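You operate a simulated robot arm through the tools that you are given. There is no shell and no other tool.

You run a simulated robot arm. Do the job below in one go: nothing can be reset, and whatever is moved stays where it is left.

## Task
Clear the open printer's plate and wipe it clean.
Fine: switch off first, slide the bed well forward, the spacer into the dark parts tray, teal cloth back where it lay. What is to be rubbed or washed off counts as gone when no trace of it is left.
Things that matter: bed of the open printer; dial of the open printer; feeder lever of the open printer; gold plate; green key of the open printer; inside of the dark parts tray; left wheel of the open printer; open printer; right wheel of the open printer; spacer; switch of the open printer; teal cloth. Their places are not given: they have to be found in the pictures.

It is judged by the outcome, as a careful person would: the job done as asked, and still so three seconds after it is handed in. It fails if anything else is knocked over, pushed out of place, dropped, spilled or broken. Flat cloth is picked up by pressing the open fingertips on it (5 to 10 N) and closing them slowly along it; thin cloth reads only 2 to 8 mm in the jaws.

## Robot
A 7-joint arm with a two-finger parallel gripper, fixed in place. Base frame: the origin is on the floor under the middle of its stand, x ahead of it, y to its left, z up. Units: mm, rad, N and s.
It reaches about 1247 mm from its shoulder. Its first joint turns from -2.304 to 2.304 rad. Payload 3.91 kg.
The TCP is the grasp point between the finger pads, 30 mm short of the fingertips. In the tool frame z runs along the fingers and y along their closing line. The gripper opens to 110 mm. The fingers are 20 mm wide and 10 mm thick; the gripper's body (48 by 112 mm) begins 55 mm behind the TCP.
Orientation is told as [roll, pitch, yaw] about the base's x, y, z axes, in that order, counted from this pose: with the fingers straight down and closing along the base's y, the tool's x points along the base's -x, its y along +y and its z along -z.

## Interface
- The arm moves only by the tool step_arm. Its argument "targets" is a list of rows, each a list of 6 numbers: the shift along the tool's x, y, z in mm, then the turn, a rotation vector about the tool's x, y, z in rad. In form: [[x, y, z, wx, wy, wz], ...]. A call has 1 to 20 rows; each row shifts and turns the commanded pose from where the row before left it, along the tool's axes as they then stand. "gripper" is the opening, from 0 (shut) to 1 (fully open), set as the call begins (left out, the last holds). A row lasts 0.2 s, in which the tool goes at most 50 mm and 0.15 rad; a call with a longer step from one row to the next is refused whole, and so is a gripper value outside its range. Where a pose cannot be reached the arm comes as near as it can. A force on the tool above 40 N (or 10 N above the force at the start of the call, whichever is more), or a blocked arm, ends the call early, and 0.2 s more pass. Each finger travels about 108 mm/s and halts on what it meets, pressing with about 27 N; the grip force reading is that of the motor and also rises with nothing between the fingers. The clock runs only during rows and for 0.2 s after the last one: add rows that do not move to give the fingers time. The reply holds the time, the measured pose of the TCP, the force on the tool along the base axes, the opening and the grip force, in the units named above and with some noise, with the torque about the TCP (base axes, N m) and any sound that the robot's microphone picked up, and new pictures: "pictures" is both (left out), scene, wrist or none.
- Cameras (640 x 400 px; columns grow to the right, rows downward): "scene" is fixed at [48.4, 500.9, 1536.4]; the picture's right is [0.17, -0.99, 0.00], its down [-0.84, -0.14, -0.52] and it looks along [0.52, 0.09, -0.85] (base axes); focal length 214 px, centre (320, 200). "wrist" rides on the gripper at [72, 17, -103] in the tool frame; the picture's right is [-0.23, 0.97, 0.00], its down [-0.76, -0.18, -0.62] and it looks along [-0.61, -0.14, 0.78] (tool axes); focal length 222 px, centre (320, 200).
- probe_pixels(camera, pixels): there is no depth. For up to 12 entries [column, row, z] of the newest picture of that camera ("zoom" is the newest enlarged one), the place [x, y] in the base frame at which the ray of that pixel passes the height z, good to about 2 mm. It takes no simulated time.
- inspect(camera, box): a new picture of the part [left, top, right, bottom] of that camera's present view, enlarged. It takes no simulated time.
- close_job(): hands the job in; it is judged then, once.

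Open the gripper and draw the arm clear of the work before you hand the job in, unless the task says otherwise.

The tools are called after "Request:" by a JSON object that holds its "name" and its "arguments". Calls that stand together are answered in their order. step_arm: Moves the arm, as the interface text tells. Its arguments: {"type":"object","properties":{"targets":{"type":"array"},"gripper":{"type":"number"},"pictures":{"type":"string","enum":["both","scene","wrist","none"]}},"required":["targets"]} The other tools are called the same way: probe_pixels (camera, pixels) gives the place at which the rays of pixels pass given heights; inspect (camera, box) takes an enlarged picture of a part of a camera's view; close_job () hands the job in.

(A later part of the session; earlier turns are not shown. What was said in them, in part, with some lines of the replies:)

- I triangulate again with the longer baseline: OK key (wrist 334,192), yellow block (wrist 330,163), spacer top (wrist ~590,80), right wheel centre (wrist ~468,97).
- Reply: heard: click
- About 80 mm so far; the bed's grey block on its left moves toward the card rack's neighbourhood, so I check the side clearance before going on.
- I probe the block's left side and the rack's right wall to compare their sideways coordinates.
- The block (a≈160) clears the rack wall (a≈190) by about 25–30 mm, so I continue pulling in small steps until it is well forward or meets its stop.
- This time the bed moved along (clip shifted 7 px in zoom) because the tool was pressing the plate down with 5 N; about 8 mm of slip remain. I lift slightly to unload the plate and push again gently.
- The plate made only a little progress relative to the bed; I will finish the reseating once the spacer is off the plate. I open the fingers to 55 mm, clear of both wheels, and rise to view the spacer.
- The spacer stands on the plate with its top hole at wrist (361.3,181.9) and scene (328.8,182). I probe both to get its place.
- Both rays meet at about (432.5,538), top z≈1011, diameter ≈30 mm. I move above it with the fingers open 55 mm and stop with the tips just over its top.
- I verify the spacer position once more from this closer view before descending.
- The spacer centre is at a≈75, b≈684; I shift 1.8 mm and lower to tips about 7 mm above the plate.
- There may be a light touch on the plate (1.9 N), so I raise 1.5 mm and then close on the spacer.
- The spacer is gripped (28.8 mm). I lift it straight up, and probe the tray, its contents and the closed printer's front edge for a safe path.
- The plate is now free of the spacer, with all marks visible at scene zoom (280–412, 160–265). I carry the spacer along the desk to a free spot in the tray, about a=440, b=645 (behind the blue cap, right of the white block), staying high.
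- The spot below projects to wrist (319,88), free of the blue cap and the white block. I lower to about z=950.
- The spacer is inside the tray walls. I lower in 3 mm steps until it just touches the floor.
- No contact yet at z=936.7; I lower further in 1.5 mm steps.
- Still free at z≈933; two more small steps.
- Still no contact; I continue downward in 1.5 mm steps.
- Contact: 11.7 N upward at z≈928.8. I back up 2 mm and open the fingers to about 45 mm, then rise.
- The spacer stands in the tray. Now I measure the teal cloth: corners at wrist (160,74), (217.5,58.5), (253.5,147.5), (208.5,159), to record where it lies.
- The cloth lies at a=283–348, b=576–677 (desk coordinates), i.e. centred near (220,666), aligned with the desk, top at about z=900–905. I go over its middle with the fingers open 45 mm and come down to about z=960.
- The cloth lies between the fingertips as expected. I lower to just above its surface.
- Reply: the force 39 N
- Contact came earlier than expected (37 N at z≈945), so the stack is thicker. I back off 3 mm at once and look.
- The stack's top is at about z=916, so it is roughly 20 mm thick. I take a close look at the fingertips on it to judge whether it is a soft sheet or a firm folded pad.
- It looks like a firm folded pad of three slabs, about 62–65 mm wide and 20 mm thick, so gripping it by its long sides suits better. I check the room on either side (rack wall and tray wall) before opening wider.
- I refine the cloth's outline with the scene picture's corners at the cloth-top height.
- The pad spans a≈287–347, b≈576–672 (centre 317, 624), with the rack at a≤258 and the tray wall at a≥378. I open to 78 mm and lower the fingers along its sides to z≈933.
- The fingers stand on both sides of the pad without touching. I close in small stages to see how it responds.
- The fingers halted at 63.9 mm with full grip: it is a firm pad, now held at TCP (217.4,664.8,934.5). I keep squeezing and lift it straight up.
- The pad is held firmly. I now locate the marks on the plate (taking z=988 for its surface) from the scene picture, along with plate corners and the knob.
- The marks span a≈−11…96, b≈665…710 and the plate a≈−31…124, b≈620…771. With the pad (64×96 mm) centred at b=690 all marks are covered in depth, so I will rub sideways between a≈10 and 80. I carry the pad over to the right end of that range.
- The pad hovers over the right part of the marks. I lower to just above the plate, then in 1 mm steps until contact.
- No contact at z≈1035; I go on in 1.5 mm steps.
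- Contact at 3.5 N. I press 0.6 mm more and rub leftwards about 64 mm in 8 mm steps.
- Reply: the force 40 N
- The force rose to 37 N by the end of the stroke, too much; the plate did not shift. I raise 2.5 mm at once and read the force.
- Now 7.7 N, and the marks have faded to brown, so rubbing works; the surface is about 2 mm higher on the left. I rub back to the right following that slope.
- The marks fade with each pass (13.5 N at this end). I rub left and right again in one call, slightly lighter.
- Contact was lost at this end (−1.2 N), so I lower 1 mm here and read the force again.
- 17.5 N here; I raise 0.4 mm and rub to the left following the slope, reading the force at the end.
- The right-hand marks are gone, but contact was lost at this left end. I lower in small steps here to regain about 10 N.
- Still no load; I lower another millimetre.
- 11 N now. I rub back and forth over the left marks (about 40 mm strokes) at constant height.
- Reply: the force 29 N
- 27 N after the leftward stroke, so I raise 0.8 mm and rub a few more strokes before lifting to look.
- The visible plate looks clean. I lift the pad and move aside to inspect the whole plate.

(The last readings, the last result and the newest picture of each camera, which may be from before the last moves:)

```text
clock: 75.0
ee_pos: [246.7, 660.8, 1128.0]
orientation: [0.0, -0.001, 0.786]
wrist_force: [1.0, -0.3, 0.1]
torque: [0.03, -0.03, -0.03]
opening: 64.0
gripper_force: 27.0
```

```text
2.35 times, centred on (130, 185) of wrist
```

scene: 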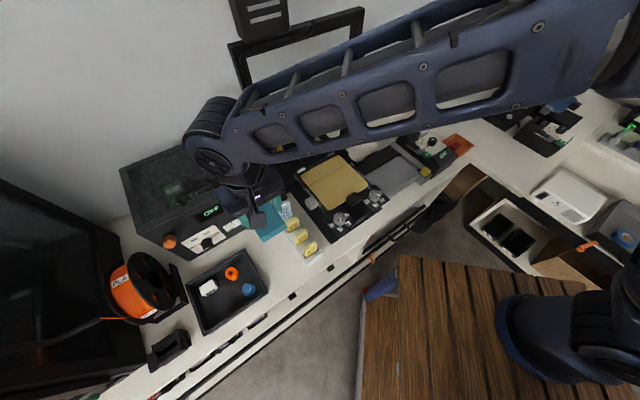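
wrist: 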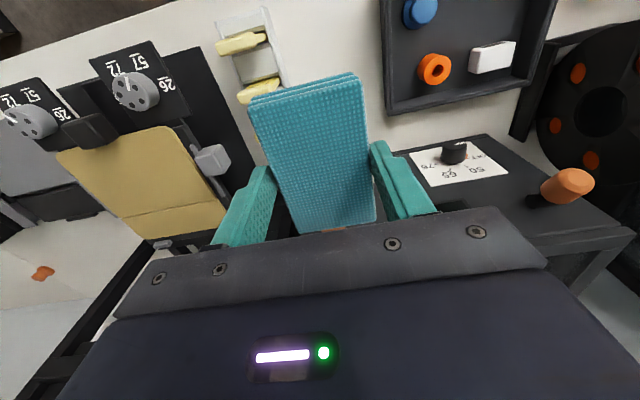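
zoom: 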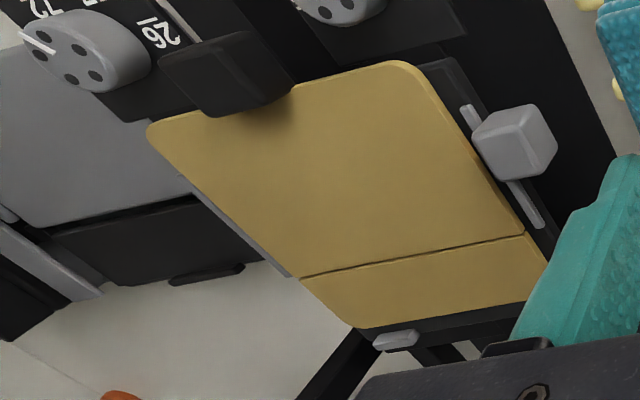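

The plate looks clean; I zoom in hard on the former mark areas for any faint trace.

Request:
{"name": "inspect", "arguments": {"camera": "scene", "box": [316, 165, 356, 200]}}

Request:
{"name": "inspect", "arguments": {"camera": "wrist", "box": [60, 125, 230, 240]}}

Request:
{"name": "inspect", "arguments": {"camera": "scene", "box": [300, 150, 340, 185]}}

```text
11.43 times, centred on (336, 182) of scene
```

zoom: 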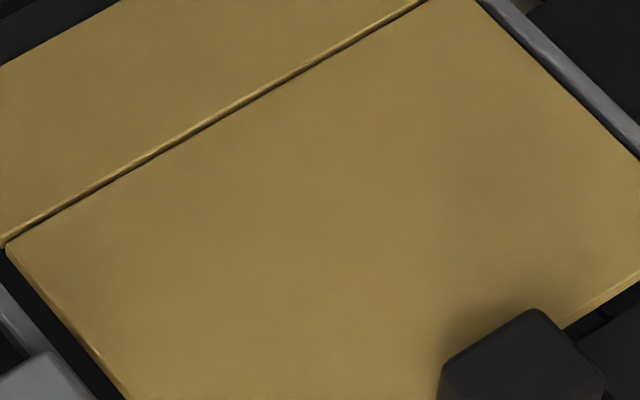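

```text
3.48 times, centred on (145, 182) of wrist
```

zoom: 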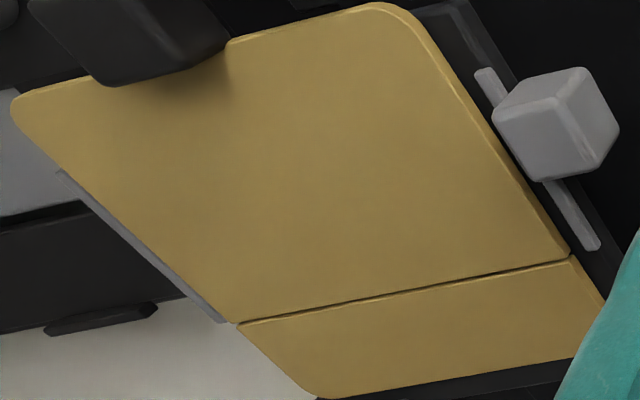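

```text
11.43 times, centred on (320, 168) of scene
```

zoom: 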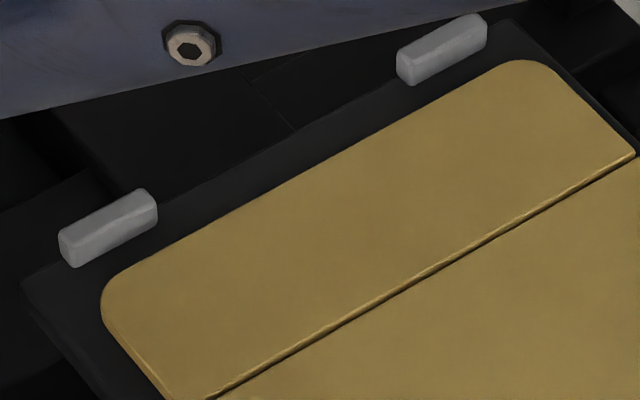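

No trace is visible at 11× zoom. To be sure nothing faint remains, I go back for two more light full strokes over the same area.

Request:
{"name": "step_arm", "arguments": {"targets": [[-7, -40, 0, 0, 0, 0], [-7, -40, 0, 0, 0, 0], [-7, -40, 0, 0, 0, 0], [-7, -40, 0, 0, 0, 0], [-7, -40, 0, 0, 0, 0], [-7, -40, 0, 0, 0, 0], [-6, -40, 0, 0, 0, 0], [0, 0, 35, 0, 0, 0], [0, 0, 35, 0, 0, 0], [0, 0, 15, 0, 0, 0], [0, 0, 8, 0, 0, 0], [0, 0, 2, 0, 0, 0]], "pictures": "none"}}

```text
clock: 77.6
ee_pos: [478.7, 496.9, 1034.7]
orientation: [0.001, 0.001, 0.787]
wrist_force: [0.9, -0.5, 0.4]
torque: [0.0, -0.01, -0.01]
opening: 63.8
gripper_force: 27.0
```

The pad is about 4 mm above the plate at a≈13, b≈690. I lower in small steps to contact.

Request:
{"name": "step_arm", "arguments": {"targets": [[0, 0, 1.5, 0, 0, 0], [0, 0, 1.5, 0, 0, 0], [0, 0, 0.8, 0, 0, 0]], "pictures": "none"}}

Request:
{"name": "step_arm", "arguments": {"targets": [[0, 0, 0.6, 0, 0, 0]], "pictures": "none"}}

```text
clock: 78.4
ee_pos: [477.8, 496.2, 1031.6]
orientation: [-0.002, 0.0, 0.786]
wrist_force: [0.7, 0.2, -0.3]
torque: [-0.02, 0.0, -0.01]
opening: 63.8
gripper_force: 27.5
```

```text
clock: 78.8
ee_pos: [478.1, 496.6, 1030.1]
orientation: [0.001, -0.002, 0.786]
wrist_force: [0.2, 0.0, -0.1]
torque: [0.03, -0.01, -0.02]
opening: 63.9
gripper_force: 27.1
```

No contact yet; I keep lowering in 0.6 mm steps.

Request:
{"name": "step_arm", "arguments": {"targets": [[0, 0, 0.6, 0, 0, 0], [0, 0, 0.6, 0, 0, 0]], "pictures": "none"}}

```text
clock: 79.4
ee_pos: [478.8, 494.9, 1030.4]
orientation: [0.001, 0.001, 0.788]
wrist_force: [0.6, 0.0, 2.5]
torque: [0.03, 0.02, -0.01]
opening: 63.7
gripper_force: 26.8
```

Contact (2.5 N). I press 0.5 mm more and rub left and then right.

Request:
{"name": "step_arm", "arguments": {"targets": [[0, 0, 0.5, 0, 0, 0], [0, 8, -0.1, 0, 0, 0], [0, 8, -0.1, 0, 0, 0], [0, 8, -0.1, 0, 0, 0], [0, 8, -0.1, 0, 0, 0], [0, 8, -0.1, 0, 0, 0], [0, 8, -0.1, 0, 0, 0], [0, 8, -0.1, 0, 0, 0], [0, 8, -0.1, 0, 0, 0]], "pictures": "none"}}

Request:
{"name": "step_arm", "arguments": {"targets": [[0, -8, 0.1, 0, 0, 0], [0, -8, 0.1, 0, 0, 0], [0, -8, 0.1, 0, 0, 0], [0, -8, 0.1, 0, 0, 0], [0, -8, 0.1, 0, 0, 0], [0, -8, 0.1, 0, 0, 0], [0, -8, 0.1, 0, 0, 0], [0, -8, 0.1, 0, 0, 0]], "pictures": "none"}}

```text
clock: 81.4
ee_pos: [433.3, 542.2, 1029.9]
orientation: [0.0, 0.001, 0.787]
wrist_force: [3.0, -3.4, 8.8]
torque: [-0.17, -0.22, 0.02]
opening: 63.8
gripper_force: 27.4
```

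```text
clock: 83.2
ee_pos: [479.0, 498.0, 1029.6]
orientation: [0.0, 0.001, 0.786]
wrist_force: [-3.0, 3.2, 12.7]
torque: [0.27, 0.27, -0.03]
opening: 64.1
gripper_force: 26.6
```

Steady 9–13 N throughout. One more pass left and right finishes the rubbing.

Request:
{"name": "step_arm", "arguments": {"targets": [[0, 8, -0.1, 0, 0, 0], [0, 8, -0.1, 0, 0, 0], [0, 8, -0.1, 0, 0, 0], [0, 8, -0.1, 0, 0, 0], [0, 8, -0.1, 0, 0, 0], [0, 8, -0.1, 0, 0, 0], [0, 8, -0.1, 0, 0, 0], [0, 8, -0.1, 0, 0, 0], [0, -8, 0.1, 0, 0, 0], [0, -8, 0.1, 0, 0, 0], [0, -8, 0.1, 0, 0, 0], [0, -8, 0.1, 0, 0, 0], [0, -8, 0.1, 0, 0, 0], [0, -8, 0.1, 0, 0, 0], [0, -8, 0.1, 0, 0, 0], [0, -8, 0.1, 0, 0, 0]], "pictures": "none"}}

Request:
{"name": "inspect", "arguments": {"camera": "scene", "box": [290, 140, 370, 220]}}

```text
clock: 86.6
ee_pos: [478.6, 496.5, 1029.6]
orientation: [0.001, 0.0, 0.787]
wrist_force: [-0.6, 0.9, 5.3]
torque: [0.1, 0.09, -0.05]
opening: 64.2
gripper_force: 26.2
```

```text
5.00 times, centred on (330, 180) of scene
```

zoom: 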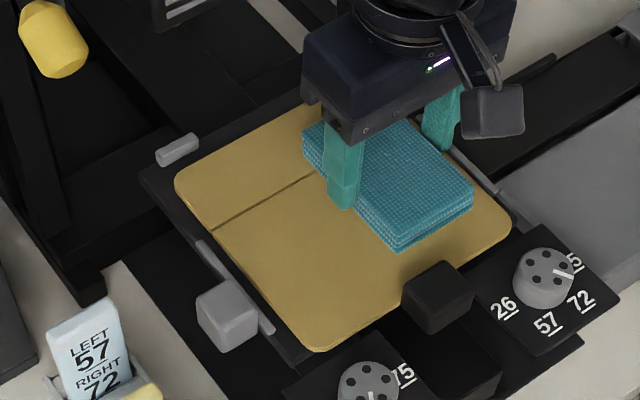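

The rubbing is done and the plate did not shift. I lift the pad and carry it back over its original place (TCP 217.4,664.8).

Request:
{"name": "step_arm", "arguments": {"targets": [[0, 0, -10, 0, 0, 0], [0, 0, -35, 0, 0, 0], [0, 0, -45, 0, 0, 0], [9.4, 43.4, 0, 0, 0, 0], [9.4, 43.4, 0, 0, 0, 0], [9.4, 43.4, 0, 0, 0, 0], [9.4, 43.4, 0, 0, 0, 0], [9.4, 43.4, 0, 0, 0, 0], [9.4, 43.4, 0, 0, 0, 0], [9.3, 43.3, 0, 0, 0, 0], [0, 0, 0, 0, 0, 0], [0, 0, 0, 0, 0, 0]]}}

Request:
{"name": "inspect", "arguments": {"camera": "scene", "box": [295, 150, 375, 215]}}

```text
clock: 89.2
ee_pos: [217.7, 666.5, 1119.2]
orientation: [0.0, 0.0, 0.789]
wrist_force: [0.1, -0.3, 0.1]
torque: [-0.04, -0.05, 0.02]
opening: 64.0
gripper_force: 27.2
```

scene: 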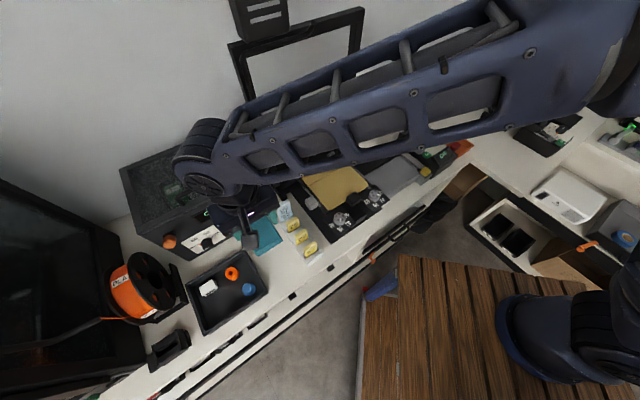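
wrist: 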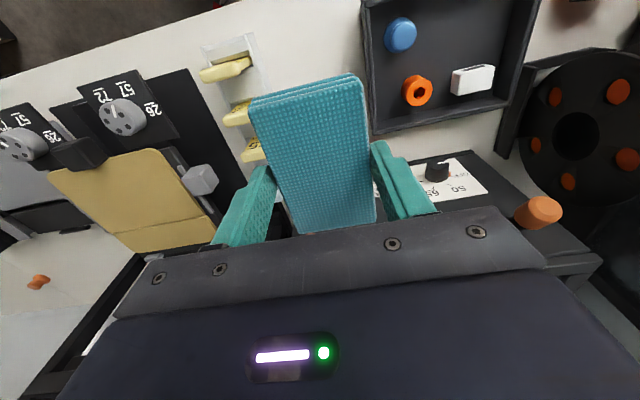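

```text
6.15 times, centred on (335, 182) of scene
```

zoom: 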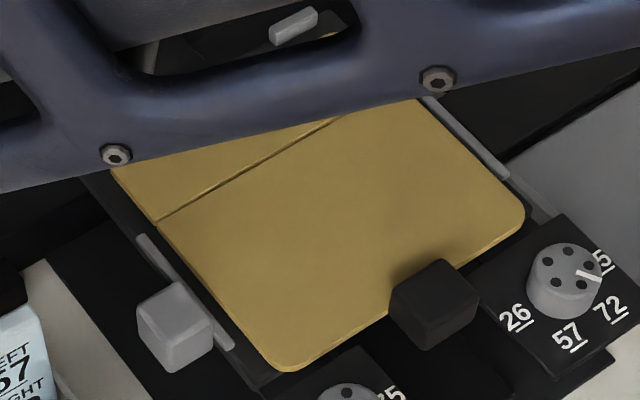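

The TCP is within 2 mm of the pick-up place. I lower towards the desk.

Request:
{"name": "step_arm", "arguments": {"targets": [[1, -0.8, 40, 0, 0, 0], [0, 0, 40, 0, 0, 0], [0, 0, 40, 0, 0, 0], [0, 0, 35, 0, 0, 0], [0, 0, 15, 0, 0, 0], [0, 0, 6, 0, 0, 0]], "pictures": "wrist"}}

```text
clock: 90.6
ee_pos: [216.4, 665.2, 942.4]
orientation: [-0.001, -0.001, 0.787]
wrist_force: [-0.6, 0.3, -0.5]
torque: [0.0, 0.01, -0.02]
opening: 64.0
gripper_force: 27.1
```

wrist: 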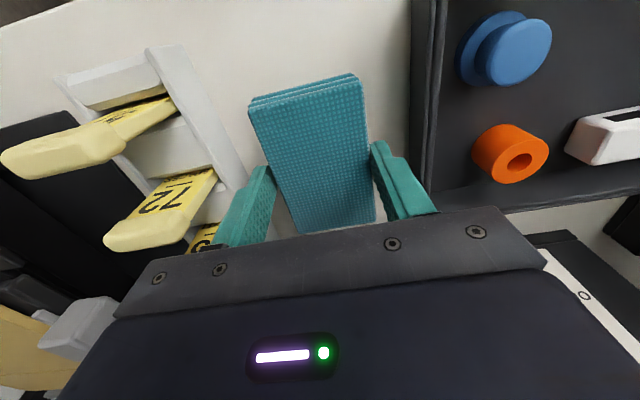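

I go down in small steps until the pad touches the desk.

Request:
{"name": "step_arm", "arguments": {"targets": [[0, 0, 2, 0, 0, 0], [0, 0, 2, 0, 0, 0], [0, 0, 1.5, 0, 0, 0]], "pictures": "none"}}

Request:
{"name": "step_arm", "arguments": {"targets": [[0, 0, 1, 0, 0, 0], [0, 0, 1, 0, 0, 0]], "pictures": "none"}}

```text
clock: 91.4
ee_pos: [216.6, 663.1, 937.0]
orientation: [0.001, -0.001, 0.786]
wrist_force: [0.2, 0.5, -0.4]
torque: [0.0, -0.01, 0.0]
opening: 64.1
gripper_force: 27.3
```

```text
clock: 92.0
ee_pos: [217.1, 662.7, 934.8]
orientation: [0.0, 0.0, 0.787]
wrist_force: [0.2, -0.1, 0.9]
torque: [-0.01, 0.01, 0.02]
opening: 63.8
gripper_force: 27.1
```

Light contact at z≈934.8, the pick-up height. I settle 0.6 mm more, open to 78 mm and rise.

Request:
{"name": "step_arm", "arguments": {"targets": [[0, 0, 0.6, 0, 0, 0]], "pictures": "none"}}

Request:
{"name": "step_arm", "arguments": {"targets": [[0, 0, 0, 0, 0, 0], [0, 0, 0, 0, 0, 0], [0, 0, -10, 0, 0, 0], [0, 0, -30, 0, 0, 0], [0, 0, -45, 0, 0, 0], [0, 0, -45, 0, 0, 0], [0, 0, -45, 0, 0, 0], [0, 0, 0, 0, 0, 0]], "gripper": 0.71}}

Request:
{"name": "inspect", "arguments": {"camera": "wrist", "box": [200, 20, 440, 200]}}

Request:
{"name": "inspect", "arguments": {"camera": "scene", "box": [240, 220, 330, 290]}}

```text
clock: 92.4
ee_pos: [217.3, 662.4, 934.1]
orientation: [0.0, 0.0, 0.787]
wrist_force: [0.0, 0.8, -0.8]
torque: [-0.01, 0.0, 0.01]
opening: 64.2
gripper_force: 26.9
```

```text
clock: 94.2
ee_pos: [219.2, 663.1, 1111.2]
orientation: [0.0, -0.001, 0.785]
wrist_force: [0.0, 0.0, 0.0]
torque: [0.01, 0.01, -0.01]
opening: 78.2
gripper_force: 0.0
```

scene: 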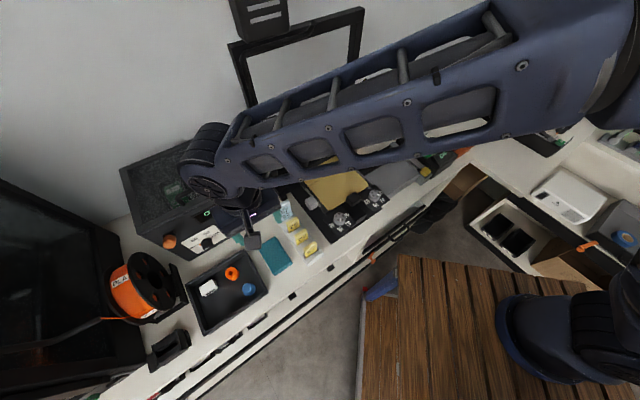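
wrist: 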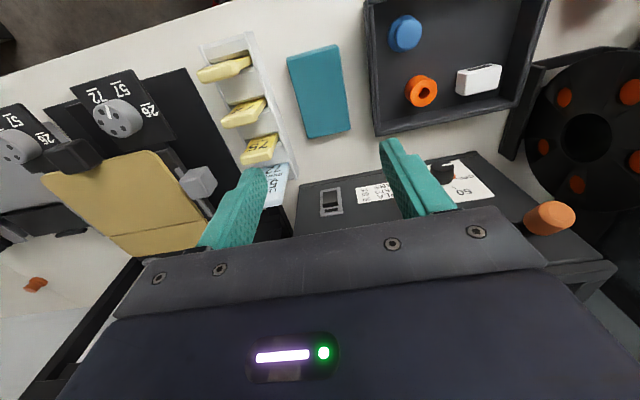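

```text
2.22 times, centred on (320, 110) of wrist
```

zoom: 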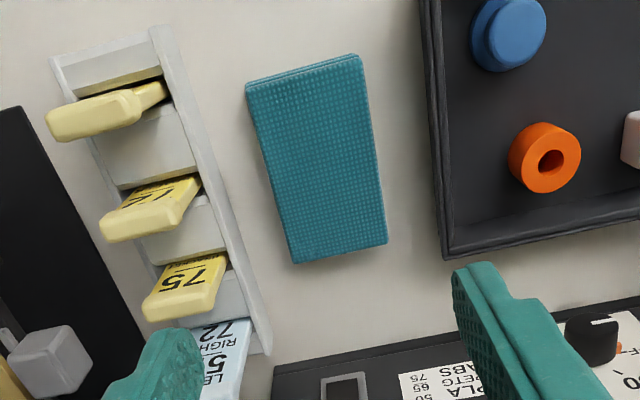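

```text
5.71 times, centred on (285, 255) of scene
```

zoom: 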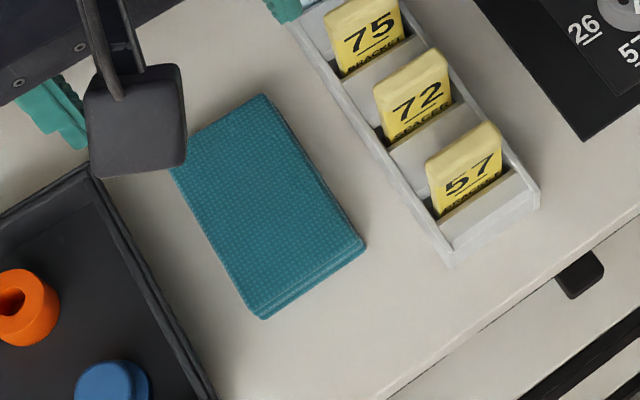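

The cloth lies exactly as before (same corner pixels in the zoom). The gold plate is still about 8–9 mm forward of its rear clips, so I return to the knob to reseat it.

Request:
{"name": "step_arm", "arguments": {"targets": [[3.9, -45, 0, 0, 0, 0], [3.9, -45, 0, 0, 0, 0], [3.9, -45, 0, 0, 0, 0], [3.9, -45, 0, 0, 0, 0], [3.9, -45, 0, 0, 0, 0], [3.9, -45.4, 0, 0, 0, 0], [0, 0, 35, 0, 0, 0], [0, 0, 30, 0, 0, 0], [0, 0, 0, 0, 0, 0]], "gripper": 0.5}}

Request:
{"name": "inspect", "arguments": {"camera": "wrist", "box": [200, 60, 440, 210]}}

Request:
{"name": "inspect", "arguments": {"camera": "scene", "box": [290, 140, 370, 220]}}

```text
clock: 96.2
ee_pos: [394.1, 454.1, 1045.4]
orientation: [0.0, 0.001, 0.787]
wrist_force: [-0.2, -0.6, -0.9]
torque: [-0.01, 0.02, 0.03]
opening: 54.8
gripper_force: 0.0
```

scene: 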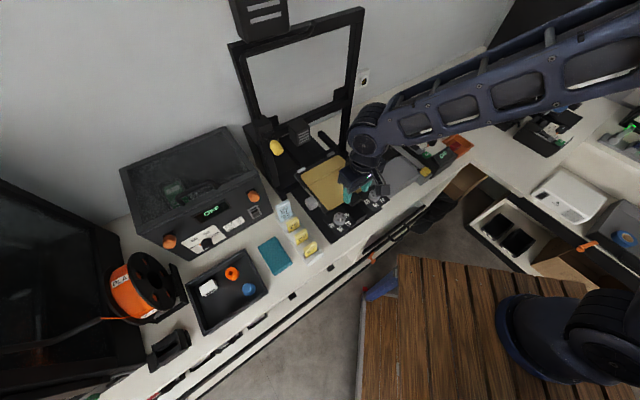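
wrist: 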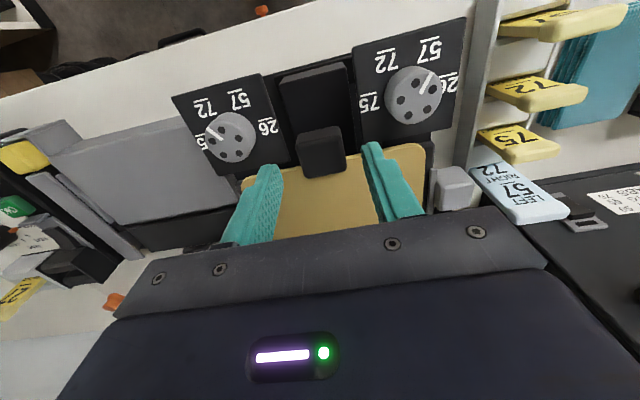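

```text
2.67 times, centred on (320, 135) of wrist
```

zoom: 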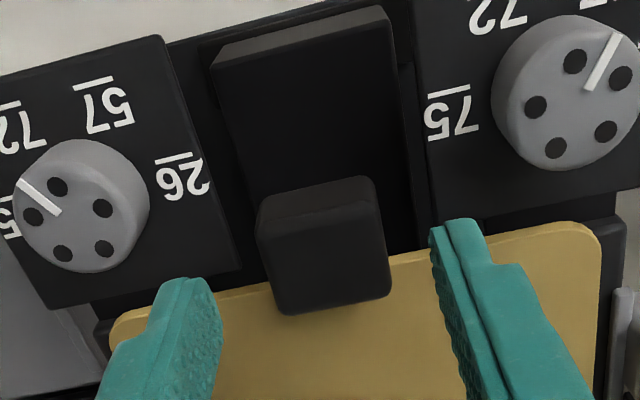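

```text
5.00 times, centred on (330, 180) of scene
```

zoom: 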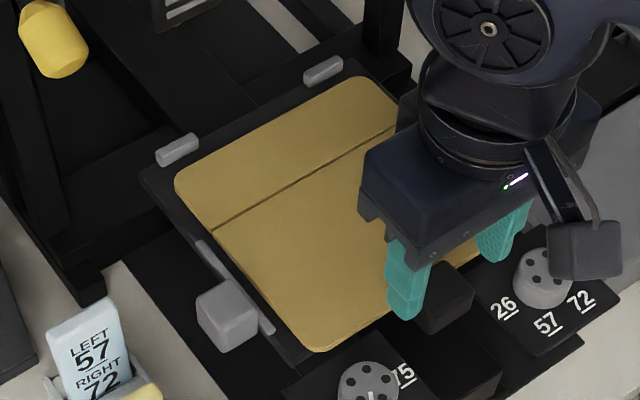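

The fingers straddle the knob again. I lower and close on it.

Request:
{"name": "step_arm", "arguments": {"targets": [[0, 0.8, 12, 0, 0, 0], [0, 0, 12, 0, 0, 0], [0, 0, 9, 0, 0, 0], [0, 0, 0, 0, 0, 0]], "pictures": "none"}}

Request:
{"name": "step_arm", "arguments": {"targets": [[0, 0, 0, 0, 0, 0], [0, 0, 0, 0, 0, 0], [0, 0, 0, 0, 0, 0]], "gripper": 0, "pictures": "none"}}

```text
clock: 97.2
ee_pos: [391.7, 455.8, 1011.6]
orientation: [0.001, 0.0, 0.786]
wrist_force: [-0.6, -0.3, 0.8]
torque: [0.0, -0.03, -0.04]
opening: 55.1
gripper_force: 0.0
```

```text
clock: 98.0
ee_pos: [390.8, 455.8, 1012.9]
orientation: [0.0, 0.002, 0.787]
wrist_force: [10.7, -12.9, -0.8]
torque: [-0.37, -0.16, -0.54]
opening: 33.5
gripper_force: 27.0
```

The knob is gripped with a sideways load of about −17 N; I shift 1 mm to relieve it and lift very slightly to unload the plate.

Request:
{"name": "step_arm", "arguments": {"targets": [[0, -0.8, 0, 0, 0, 0], [0, -0.6, -0.6, 0, 0, 0], [0, 0, 0, 0, 0, 0]], "pictures": "none"}}

```text
clock: 98.8
ee_pos: [392.1, 455.4, 1011.8]
orientation: [0.0, -0.001, 0.79]
wrist_force: [3.9, -6.0, -1.6]
torque: [-0.4, 0.27, 0.12]
opening: 33.3
gripper_force: 27.4
```

Sideways load is down to 7 N. I lift a little more and push back 3 mm.

Request:
{"name": "step_arm", "arguments": {"targets": [[0, -0.5, -1, 0, 0, 0], [-3, 0, 0, 0, 0, 0], [0, 0, 0, 0, 0, 0]], "pictures": "none"}}

Request:
{"name": "inspect", "arguments": {"camera": "scene", "box": [300, 150, 340, 185]}}

```text
clock: 99.6
ee_pos: [395.3, 457.5, 1014.2]
orientation: [0.0, 0.001, 0.788]
wrist_force: [-0.3, -0.8, -0.1]
torque: [-0.13, 0.1, -0.02]
opening: 33.1
gripper_force: 26.7
```

```text
11.43 times, centred on (320, 168) of scene
```

zoom: 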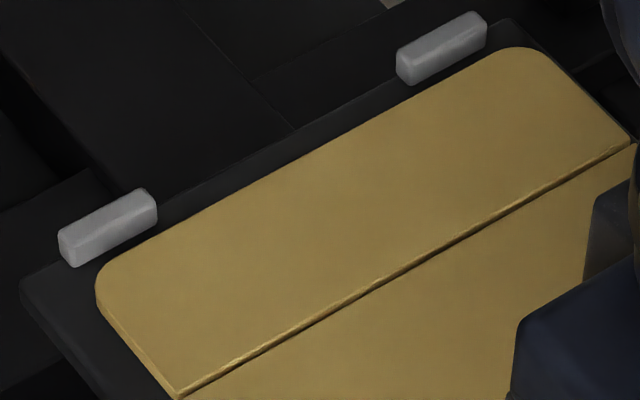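

The clips stayed still while the plate slid back about 4 mm, with almost no force. I push 2 mm more, keeping the light lift.

Request:
{"name": "step_arm", "arguments": {"targets": [[-2, 0, 0, 0, 0, 0], [0, 0, 0, 0, 0, 0]], "pictures": "none"}}

Request:
{"name": "inspect", "arguments": {"camera": "scene", "box": [300, 150, 340, 185]}}

```text
clock: 100.2
ee_pos: [396.7, 460.2, 1015.0]
orientation: [0.0, -0.001, 0.787]
wrist_force: [-0.1, -0.6, 0.2]
torque: [-0.05, 0.11, 0.01]
opening: 33.3
gripper_force: 27.5
```

```text
11.43 times, centred on (320, 168) of scene
```

zoom: 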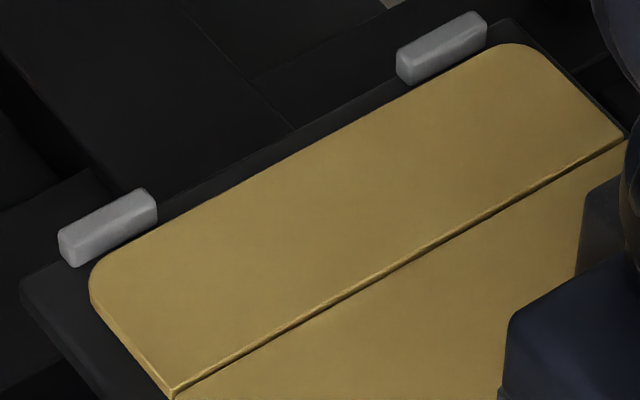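

The plate edge is nearly at the clips (about 2–3 mm left). I push 1.5 mm more.

Request:
{"name": "step_arm", "arguments": {"targets": [[-1.5, 0, 0, 0, 0, 0], [0, 0, 0, 0, 0, 0]], "pictures": "none"}}

Request:
{"name": "inspect", "arguments": {"camera": "scene", "box": [300, 150, 340, 185]}}

```text
clock: 100.8
ee_pos: [397.2, 460.1, 1013.5]
orientation: [-0.002, -0.002, 0.788]
wrist_force: [0.5, -0.3, -0.3]
torque: [-0.07, 0.1, -0.02]
opening: 33.7
gripper_force: 26.9
```

```text
11.43 times, centred on (320, 168) of scene
```

zoom: 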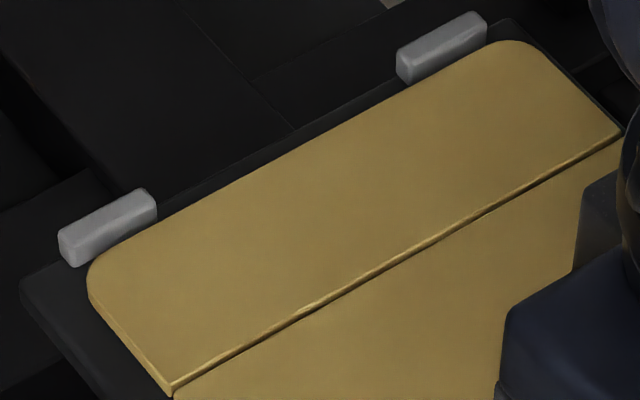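

The edge now meets the clips' lower front edge in the picture; I push another 1.5 mm and watch for force or clip motion.

Request:
{"name": "step_arm", "arguments": {"targets": [[-1, 0, 0, 0, 0, 0], [-0.7, 0, 0, 0, 0, 0], [0, 0, 0, 0, 0, 0]], "pictures": "none"}}

Request:
{"name": "inspect", "arguments": {"camera": "scene", "box": [300, 150, 340, 185]}}

Request:
{"name": "inspect", "arguments": {"camera": "scene", "box": [290, 140, 370, 220]}}

```text
clock: 101.6
ee_pos: [400.0, 462.2, 1013.7]
orientation: [0.0, 0.0, 0.788]
wrist_force: [0.3, 0.7, -0.1]
torque: [-0.09, 0.09, 0.02]
opening: 33.4
gripper_force: 27.1
```

```text
11.43 times, centred on (320, 168) of scene
```

zoom: 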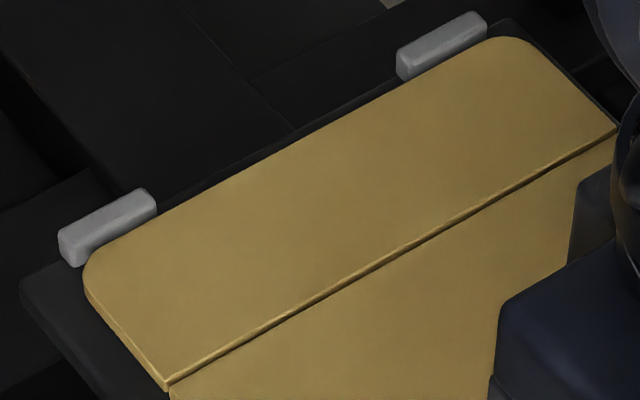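

```text
5.00 times, centred on (330, 180) of scene
```

zoom: 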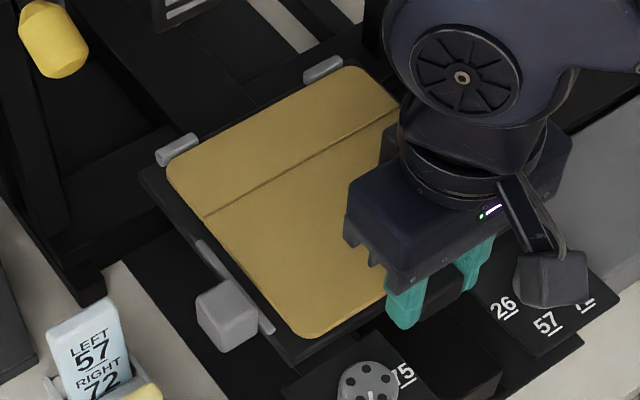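

The plate is about at its seat. I push one more millimetre with the lift to feel whether it is against the clips.

Request:
{"name": "step_arm", "arguments": {"targets": [[-1, 0, 0, 0, 0, 0], [-0.5, 0, 0, 0, 0, 0], [0, 0, 0, 0, 0, 0]], "pictures": "none"}}

Request:
{"name": "inspect", "arguments": {"camera": "scene", "box": [300, 150, 340, 185]}}

```text
clock: 102.4
ee_pos: [399.9, 462.1, 1014.2]
orientation: [-0.001, 0.001, 0.787]
wrist_force: [-2.1, -2.7, 1.1]
torque: [0.02, -0.06, -0.08]
opening: 33.4
gripper_force: 27.3
```

```text
11.43 times, centred on (320, 168) of scene
```

zoom: 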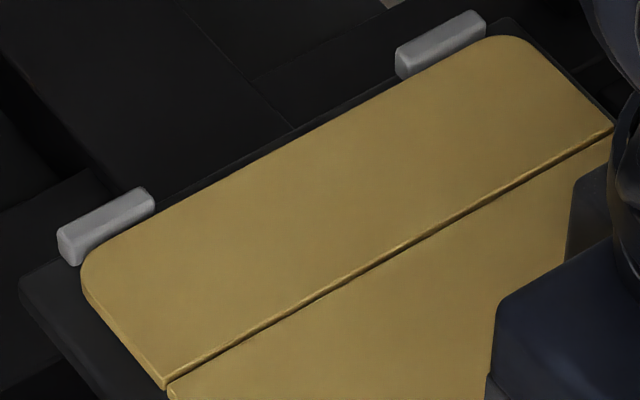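

Resistance of 3.4 N: the plate is against its clips, and the bed is about 9 mm short of its forward stop. I set the plate down and press lightly so the plate and bed stay together.

Request:
{"name": "step_arm", "arguments": {"targets": [[0, 0, 1, 0, 0, 0], [0, 0, 0.8, 0, 0, 0], [0, 0, 0, 0, 0, 0]], "pictures": "none"}}

```text
clock: 103.2
ee_pos: [399.9, 463.2, 1011.9]
orientation: [0.0, -0.002, 0.786]
wrist_force: [0.4, 1.7, 16.3]
torque: [0.49, -0.43, 0.05]
opening: 33.7
gripper_force: 27.0
```

16 N of press; I ease it by 0.5 mm and pull forward 6 mm in small steps so that the bed follows.

Request:
{"name": "step_arm", "arguments": {"targets": [[0, 0, -0.4, 0, 0, 0], [1, 0, 0, 0, 0, 0], [1.5, 0, 0, 0, 0, 0], [1.5, 0, 0, 0, 0, 0], [1.5, 0, 0, 0, 0, 0], [0, 0, 0, 0, 0, 0]], "pictures": "none"}}

Request:
{"name": "inspect", "arguments": {"camera": "scene", "box": [300, 150, 340, 185]}}

```text
clock: 104.6
ee_pos: [396.3, 457.5, 1011.7]
orientation: [0.001, 0.0, 0.788]
wrist_force: [2.9, 2.8, 15.0]
torque: [0.27, -0.32, -0.06]
opening: 33.4
gripper_force: 26.9
```

```text
11.43 times, centred on (320, 168) of scene
```

zoom: 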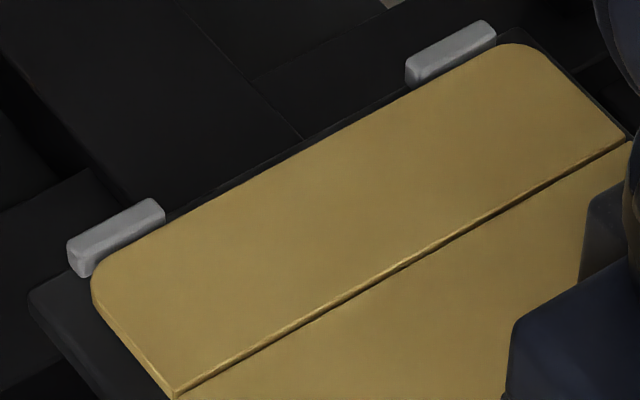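

The bed followed the plate forward about 5 mm with no slip. I ease off the press, release the knob and rise clear.

Request:
{"name": "step_arm", "arguments": {"targets": [[0, 0, -0.6, 0, 0, 0], [0, 0, -0.5, 0, 0, 0], [0, 0, 0, 0, 0, 0]], "pictures": "none"}}

Request:
{"name": "step_arm", "arguments": {"targets": [[0, 0, 0, 0, 0, 0], [0, 0, 0, 0, 0, 0], [0, 0, -8, 0, 0, 0], [0, 0, -30, 0, 0, 0], [0, 0, -40, 0, 0, 0], [0, 0, -40, 0, 0, 0], [0, 0, -30, 0, 0, 0], [0, 0, 0, 0, 0, 0]], "gripper": 0.5}}

Request:
{"name": "inspect", "arguments": {"camera": "wrist", "box": [220, 60, 460, 230]}}

Request:
{"name": "inspect", "arguments": {"camera": "scene", "box": [290, 140, 370, 220]}}

```text
clock: 105.4
ee_pos: [395.8, 457.8, 1013.5]
orientation: [0.0, 0.002, 0.788]
wrist_force: [0.2, 2.0, 2.0]
torque: [-0.45, 0.53, -0.01]
opening: 33.4
gripper_force: 26.6
```

```text
clock: 107.2
ee_pos: [395.7, 456.5, 1162.8]
orientation: [0.0, -0.001, 0.787]
wrist_force: [0.4, -0.4, -0.5]
torque: [0.02, 0.0, 0.01]
opening: 55.2
gripper_force: 0.0
```

scene: 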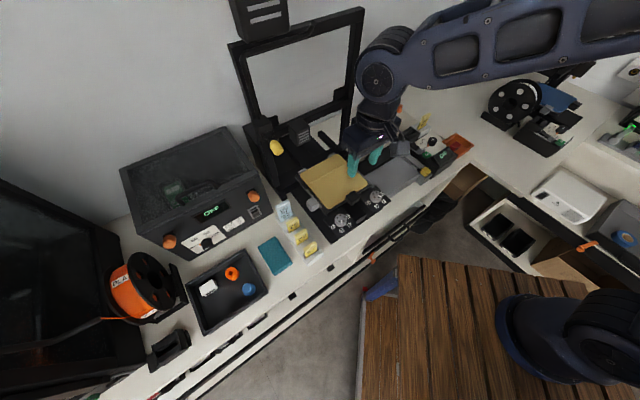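
wrist: 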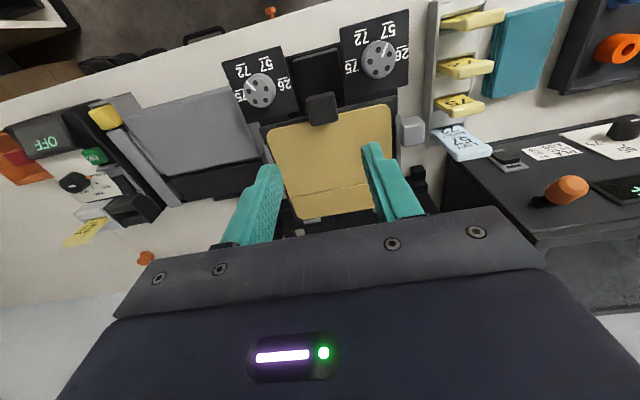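

```text
2.35 times, centred on (340, 145) of wrist
```

zoom: 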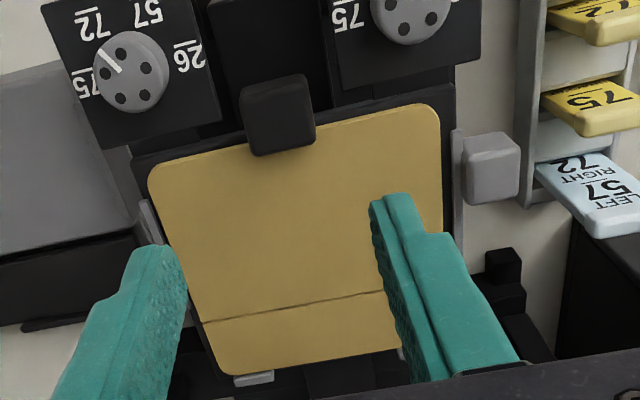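

```text
5.00 times, centred on (330, 180) of scene
```

zoom: 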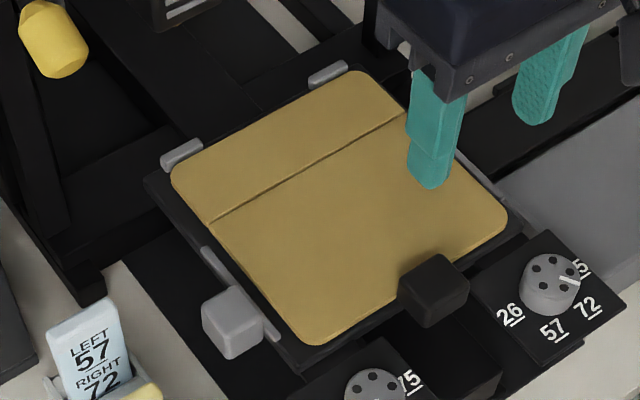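

The plate sits against its rear clips and the bed is forward. I compare its sideways seat by zooming on both side strips.

Request:
{"name": "inspect", "arguments": {"camera": "wrist", "box": [255, 100, 315, 180]}}

Request:
{"name": "inspect", "arguments": {"camera": "wrist", "box": [370, 90, 430, 170]}}

Request:
{"name": "inspect", "arguments": {"camera": "scene", "box": [300, 180, 345, 220]}}

Request:
{"name": "inspect", "arguments": {"camera": "scene", "box": [340, 155, 385, 205]}}

```text
5.00 times, centred on (285, 140) of wrist
```

zoom: 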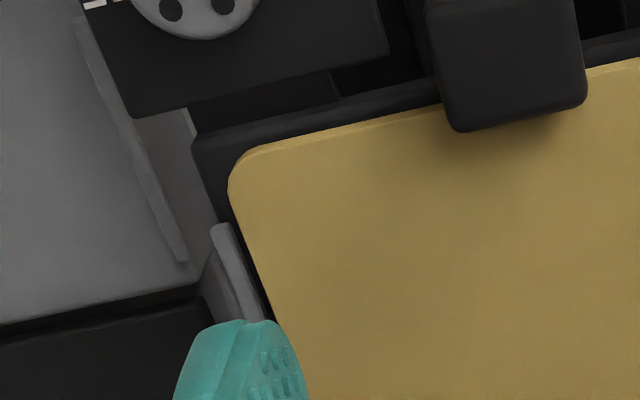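

```text
5.00 times, centred on (400, 130) of wrist
```

zoom: 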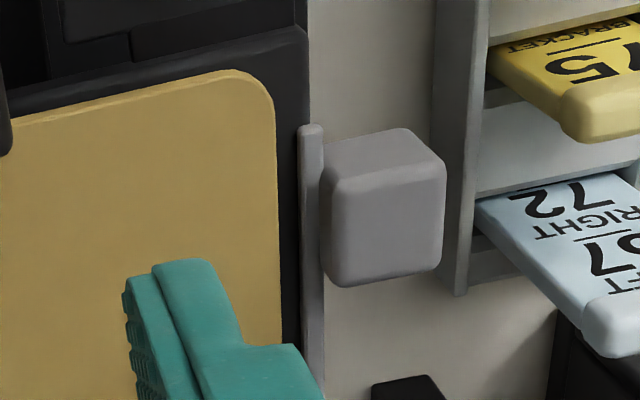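

```text
10.00 times, centred on (322, 200) of scene
```

zoom: 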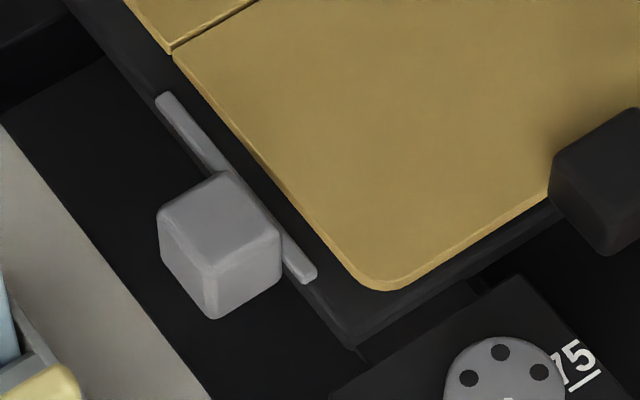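

```text
8.00 times, centred on (362, 180) of scene
```

zoom: 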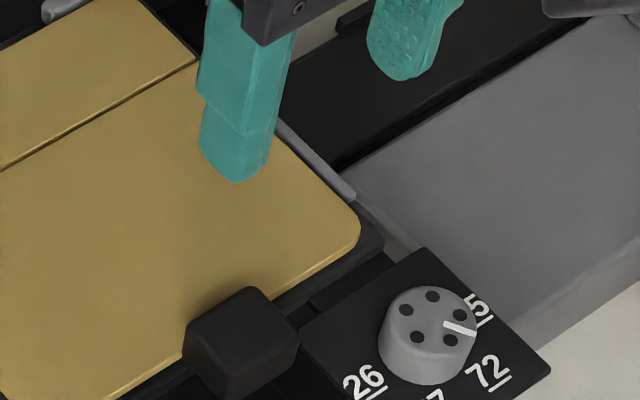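

The plate sits about 3–4 mm too far right between the side strips (left gap doubled) from the last strokes. I go back to the knob to centre it sideways.

Request:
{"name": "step_arm", "arguments": {"targets": [[-1, -0.5, 45, 0, 0, 0], [0, 0, 45, 0, 0, 0], [0, 0, 30, 0, 0, 0], [0, 0, 12, 0, 0, 0], [0, 0, 12, 0, 0, 0], [0, 0, 6, 0, 0, 0]], "gripper": 0.5, "pictures": "wrist"}}

Request:
{"name": "step_arm", "arguments": {"targets": [[0, 0, 0, 0, 0, 0], [0, 0, 0, 0, 0, 0], [0, 0, 0, 0, 0, 0]], "gripper": 0, "pictures": "none"}}

```text
clock: 108.6
ee_pos: [397.5, 457.3, 1012.1]
orientation: [0.0, 0.002, 0.788]
wrist_force: [0.0, 0.1, 0.4]
torque: [-0.01, 0.04, 0.01]
opening: 55.0
gripper_force: 0.1
```

wrist: 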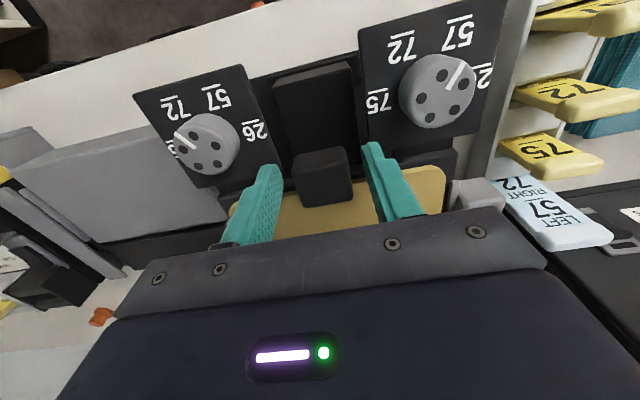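

```text
clock: 109.4
ee_pos: [396.1, 458.6, 1013.0]
orientation: [0.0, 0.001, 0.79]
wrist_force: [-7.6, 7.8, -0.2]
torque: [0.15, 0.17, 0.4]
opening: 33.7
gripper_force: 27.1
```

The knob centre is near a≈43.5; originally it was about 45.5. I lift slightly and shift 3.4 mm to the left.

Request:
{"name": "step_arm", "arguments": {"targets": [[0, 0.6, -0.6, 0, 0, 0], [0, 0.8, -0.6, 0, 0, 0], [0, 1, 0, 0, 0, 0], [0, 1, 0, 0, 0, 0], [0, 0, 0, 0, 0, 0]], "pictures": "none"}}

Request:
{"name": "inspect", "arguments": {"camera": "scene", "box": [300, 180, 345, 220]}}

Request:
{"name": "inspect", "arguments": {"camera": "scene", "box": [300, 150, 340, 185]}}

```text
clock: 110.6
ee_pos: [394.0, 460.7, 1012.9]
orientation: [0.001, 0.0, 0.787]
wrist_force: [-0.7, 0.2, -0.9]
torque: [-0.09, 0.12, 0.02]
opening: 33.3
gripper_force: 26.7
```

```text
10.00 times, centred on (322, 200) of scene
```

zoom: 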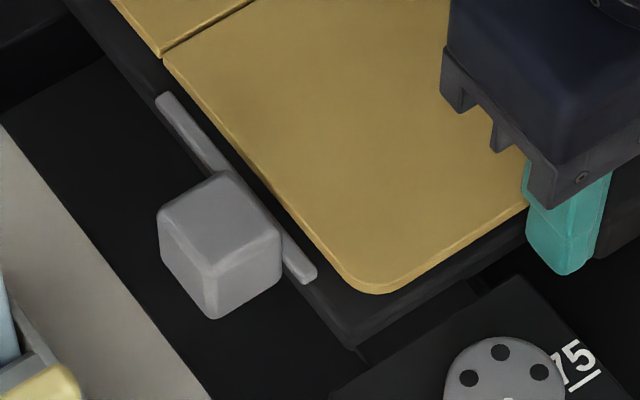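

```text
11.43 times, centred on (320, 168) of scene
```

zoom: 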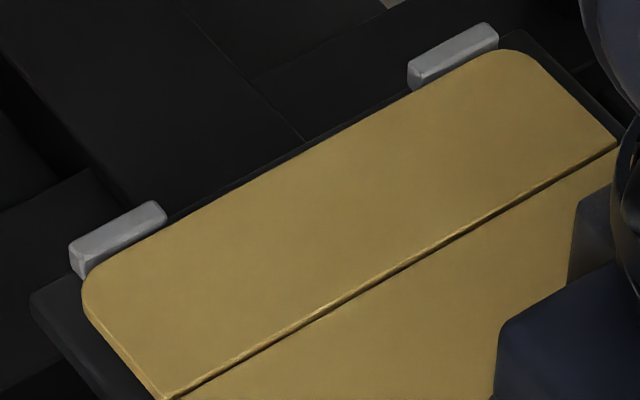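

The left gap is back to about its original width and the rear edge still meets the clips. I set it down, release and rise clear.

Request:
{"name": "step_arm", "arguments": {"targets": [[0, 0, 0.8, 0, 0, 0], [0, 0, 0, 0, 0, 0]], "pictures": "none"}}

Request:
{"name": "step_arm", "arguments": {"targets": [[0, 0, 0, 0, 0, 0], [0, 0, 0, 0, 0, 0], [0, 0, -8, 0, 0, 0], [0, 0, -30, 0, 0, 0], [0, 0, -40, 0, 0, 0], [0, 0, -40, 0, 0, 0], [0, 0, -40, 0, 0, 0], [40, 0, -20, 0, 0, 0], [40, -20, 0, 0, 0, 0], [40, -20, 0, 0, 0, 0], [0, 0, 0, 0, 0, 0]], "gripper": 0.5}}

Request:
{"name": "inspect", "arguments": {"camera": "scene", "box": [290, 140, 370, 220]}}

Request:
{"name": "inspect", "arguments": {"camera": "wrist", "box": [200, 60, 460, 230]}}

```text
clock: 111.2
ee_pos: [395.4, 460.1, 1011.3]
orientation: [0.0, 0.002, 0.787]
wrist_force: [-0.8, -0.4, -0.4]
torque: [0.08, -0.04, -0.02]
opening: 33.9
gripper_force: 27.2
```

```text
clock: 113.6
ee_pos: [338.0, 344.1, 1188.7]
orientation: [0.0, 0.0, 0.787]
wrist_force: [-0.3, 0.0, 0.2]
torque: [-0.02, 0.03, -0.02]
opening: 55.2
gripper_force: 0.1
```

scene: 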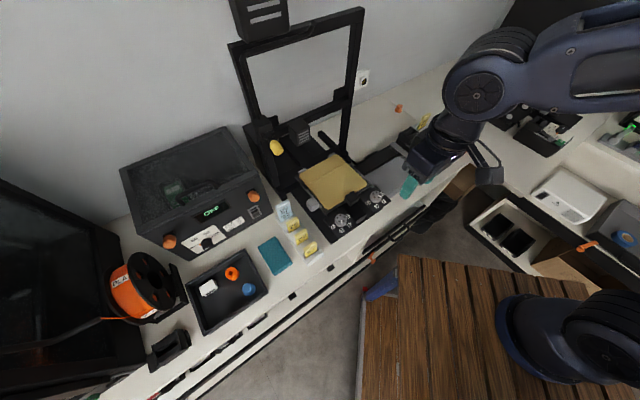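
wrist: 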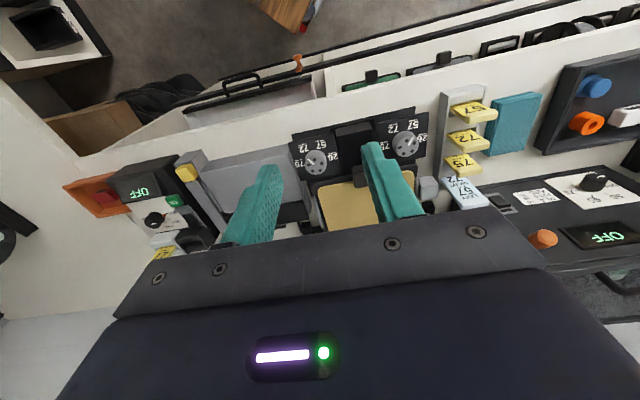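

```text
5.00 times, centred on (330, 180) of scene
```

zoom: 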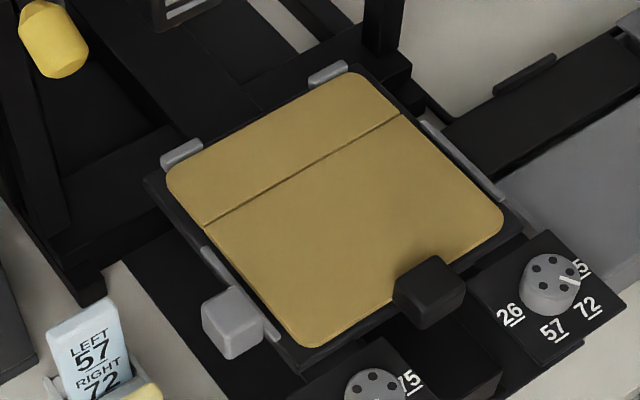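

```text
2.35 times, centred on (330, 145) of wrist
```

zoom: 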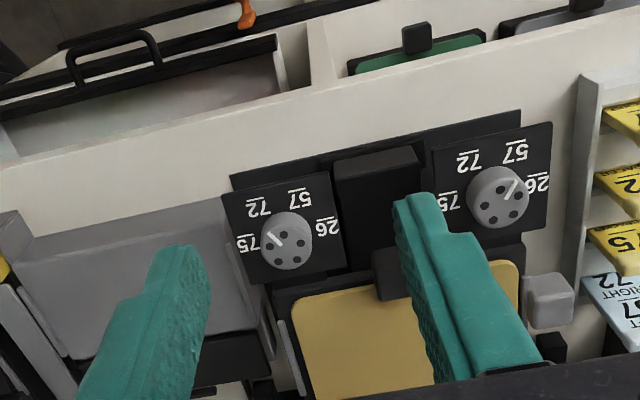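

Plate, clips, wheels and knob look as at the start, with the bed forward and the surface clean. I draw the arm back from the desk, open the gripper and do a last check of everything.

Request:
{"name": "step_arm", "arguments": {"targets": [[30, -20, -25, 0, 0, 0], [30, -20, -25, 0, 0, 0], [30, -20, -25, 0, 0, 0], [0, 0, 0, 0, 0, 0], [0, 0, 0, 0, 0, 0]], "gripper": 1}}

Request:
{"name": "inspect", "arguments": {"camera": "scene", "box": [310, 160, 360, 205]}}

Request:
{"name": "inspect", "arguments": {"camera": "scene", "box": [170, 190, 350, 340]}}

Request:
{"name": "inspect", "arguments": {"camera": "scene", "box": [380, 110, 480, 190]}}

```text
clock: 114.8
ee_pos: [314.7, 242.0, 1263.0]
orientation: [0.0, -0.001, 0.788]
wrist_force: [0.1, -0.4, 0.7]
torque: [0.0, 0.03, -0.01]
opening: 110.1
gripper_force: 0.0
```

scene: 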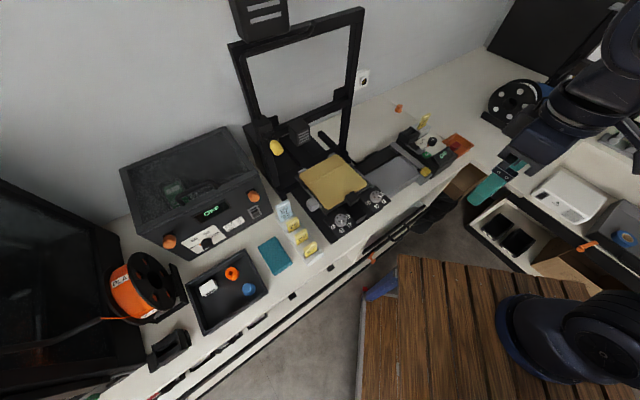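
wrist: 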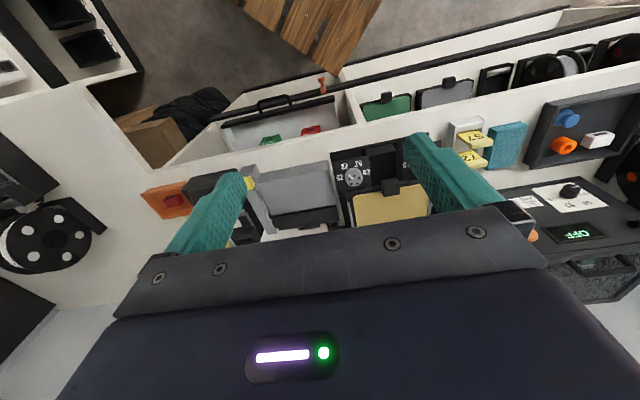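

```text
8.89 times, centred on (335, 182) of scene
```

zoom: 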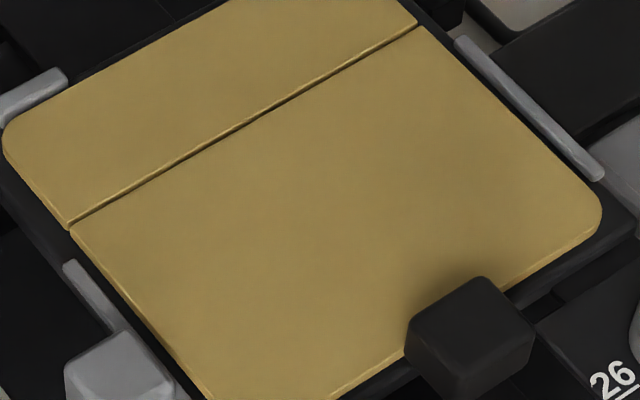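

```text
2.67 times, centred on (260, 265) of scene
```

zoom: 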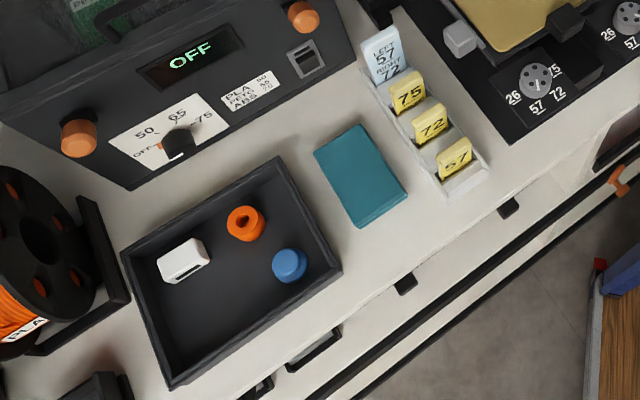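

```text
5.00 times, centred on (430, 150) of scene
```

zoom: 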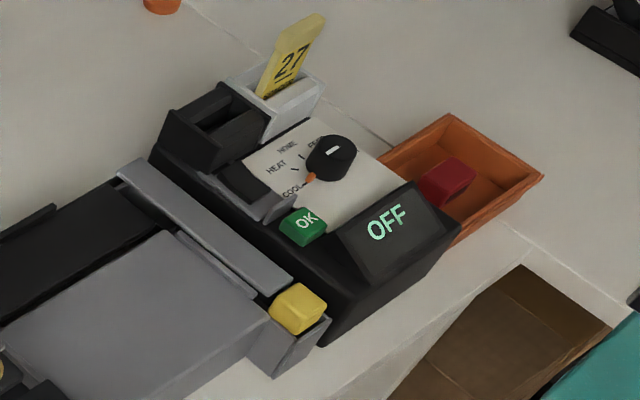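

The final check agrees with the request: the printer shows OFF, the bed is forward, the plate is clean and against its clips, the spacer is in the tray and the cloth lies where it was. The arm is clear with the gripper open, so I hand the job in.

Request:
{"name": "close_job", "arguments": {}}

```text
The job is handed in.
```

The job is done and handed in: the open printer is switched off, its plate is clear and wiped clean, and nothing else on the desk was disturbed.

- **Switch:** I pressed the near end of the rocker first. It clicked, and the display changed from READY to OFF.
- **Bed:** it now sits about 95 mm forward of where it was, a few millimetres short of its forward stop.
- **Spacer:** it stands in the dark parts tray, between the blue cap and the white block.
- **Plate:** all the dark marks are rubbed off, and I could see no trace even in the strongest enlargement.
- **Teal cloth:** it is back where it lay, with its visible corners at the same picture positions as before.

**Plate slip:** the black knob I pulled turned out to belong to the gold plate, not the bed. When the bed reached its stop, the plate slid about 30 mm forward on it. I pushed it back until it met its rear clips. Wiping later shifted it a few millimetres sideways, so I centred it again. By my measurements it is within about 1 mm of its original seat on the bed.

The wheels, dial, green key and feeder lever were not touched. The arm is drawn back from the desk with the gripper open.
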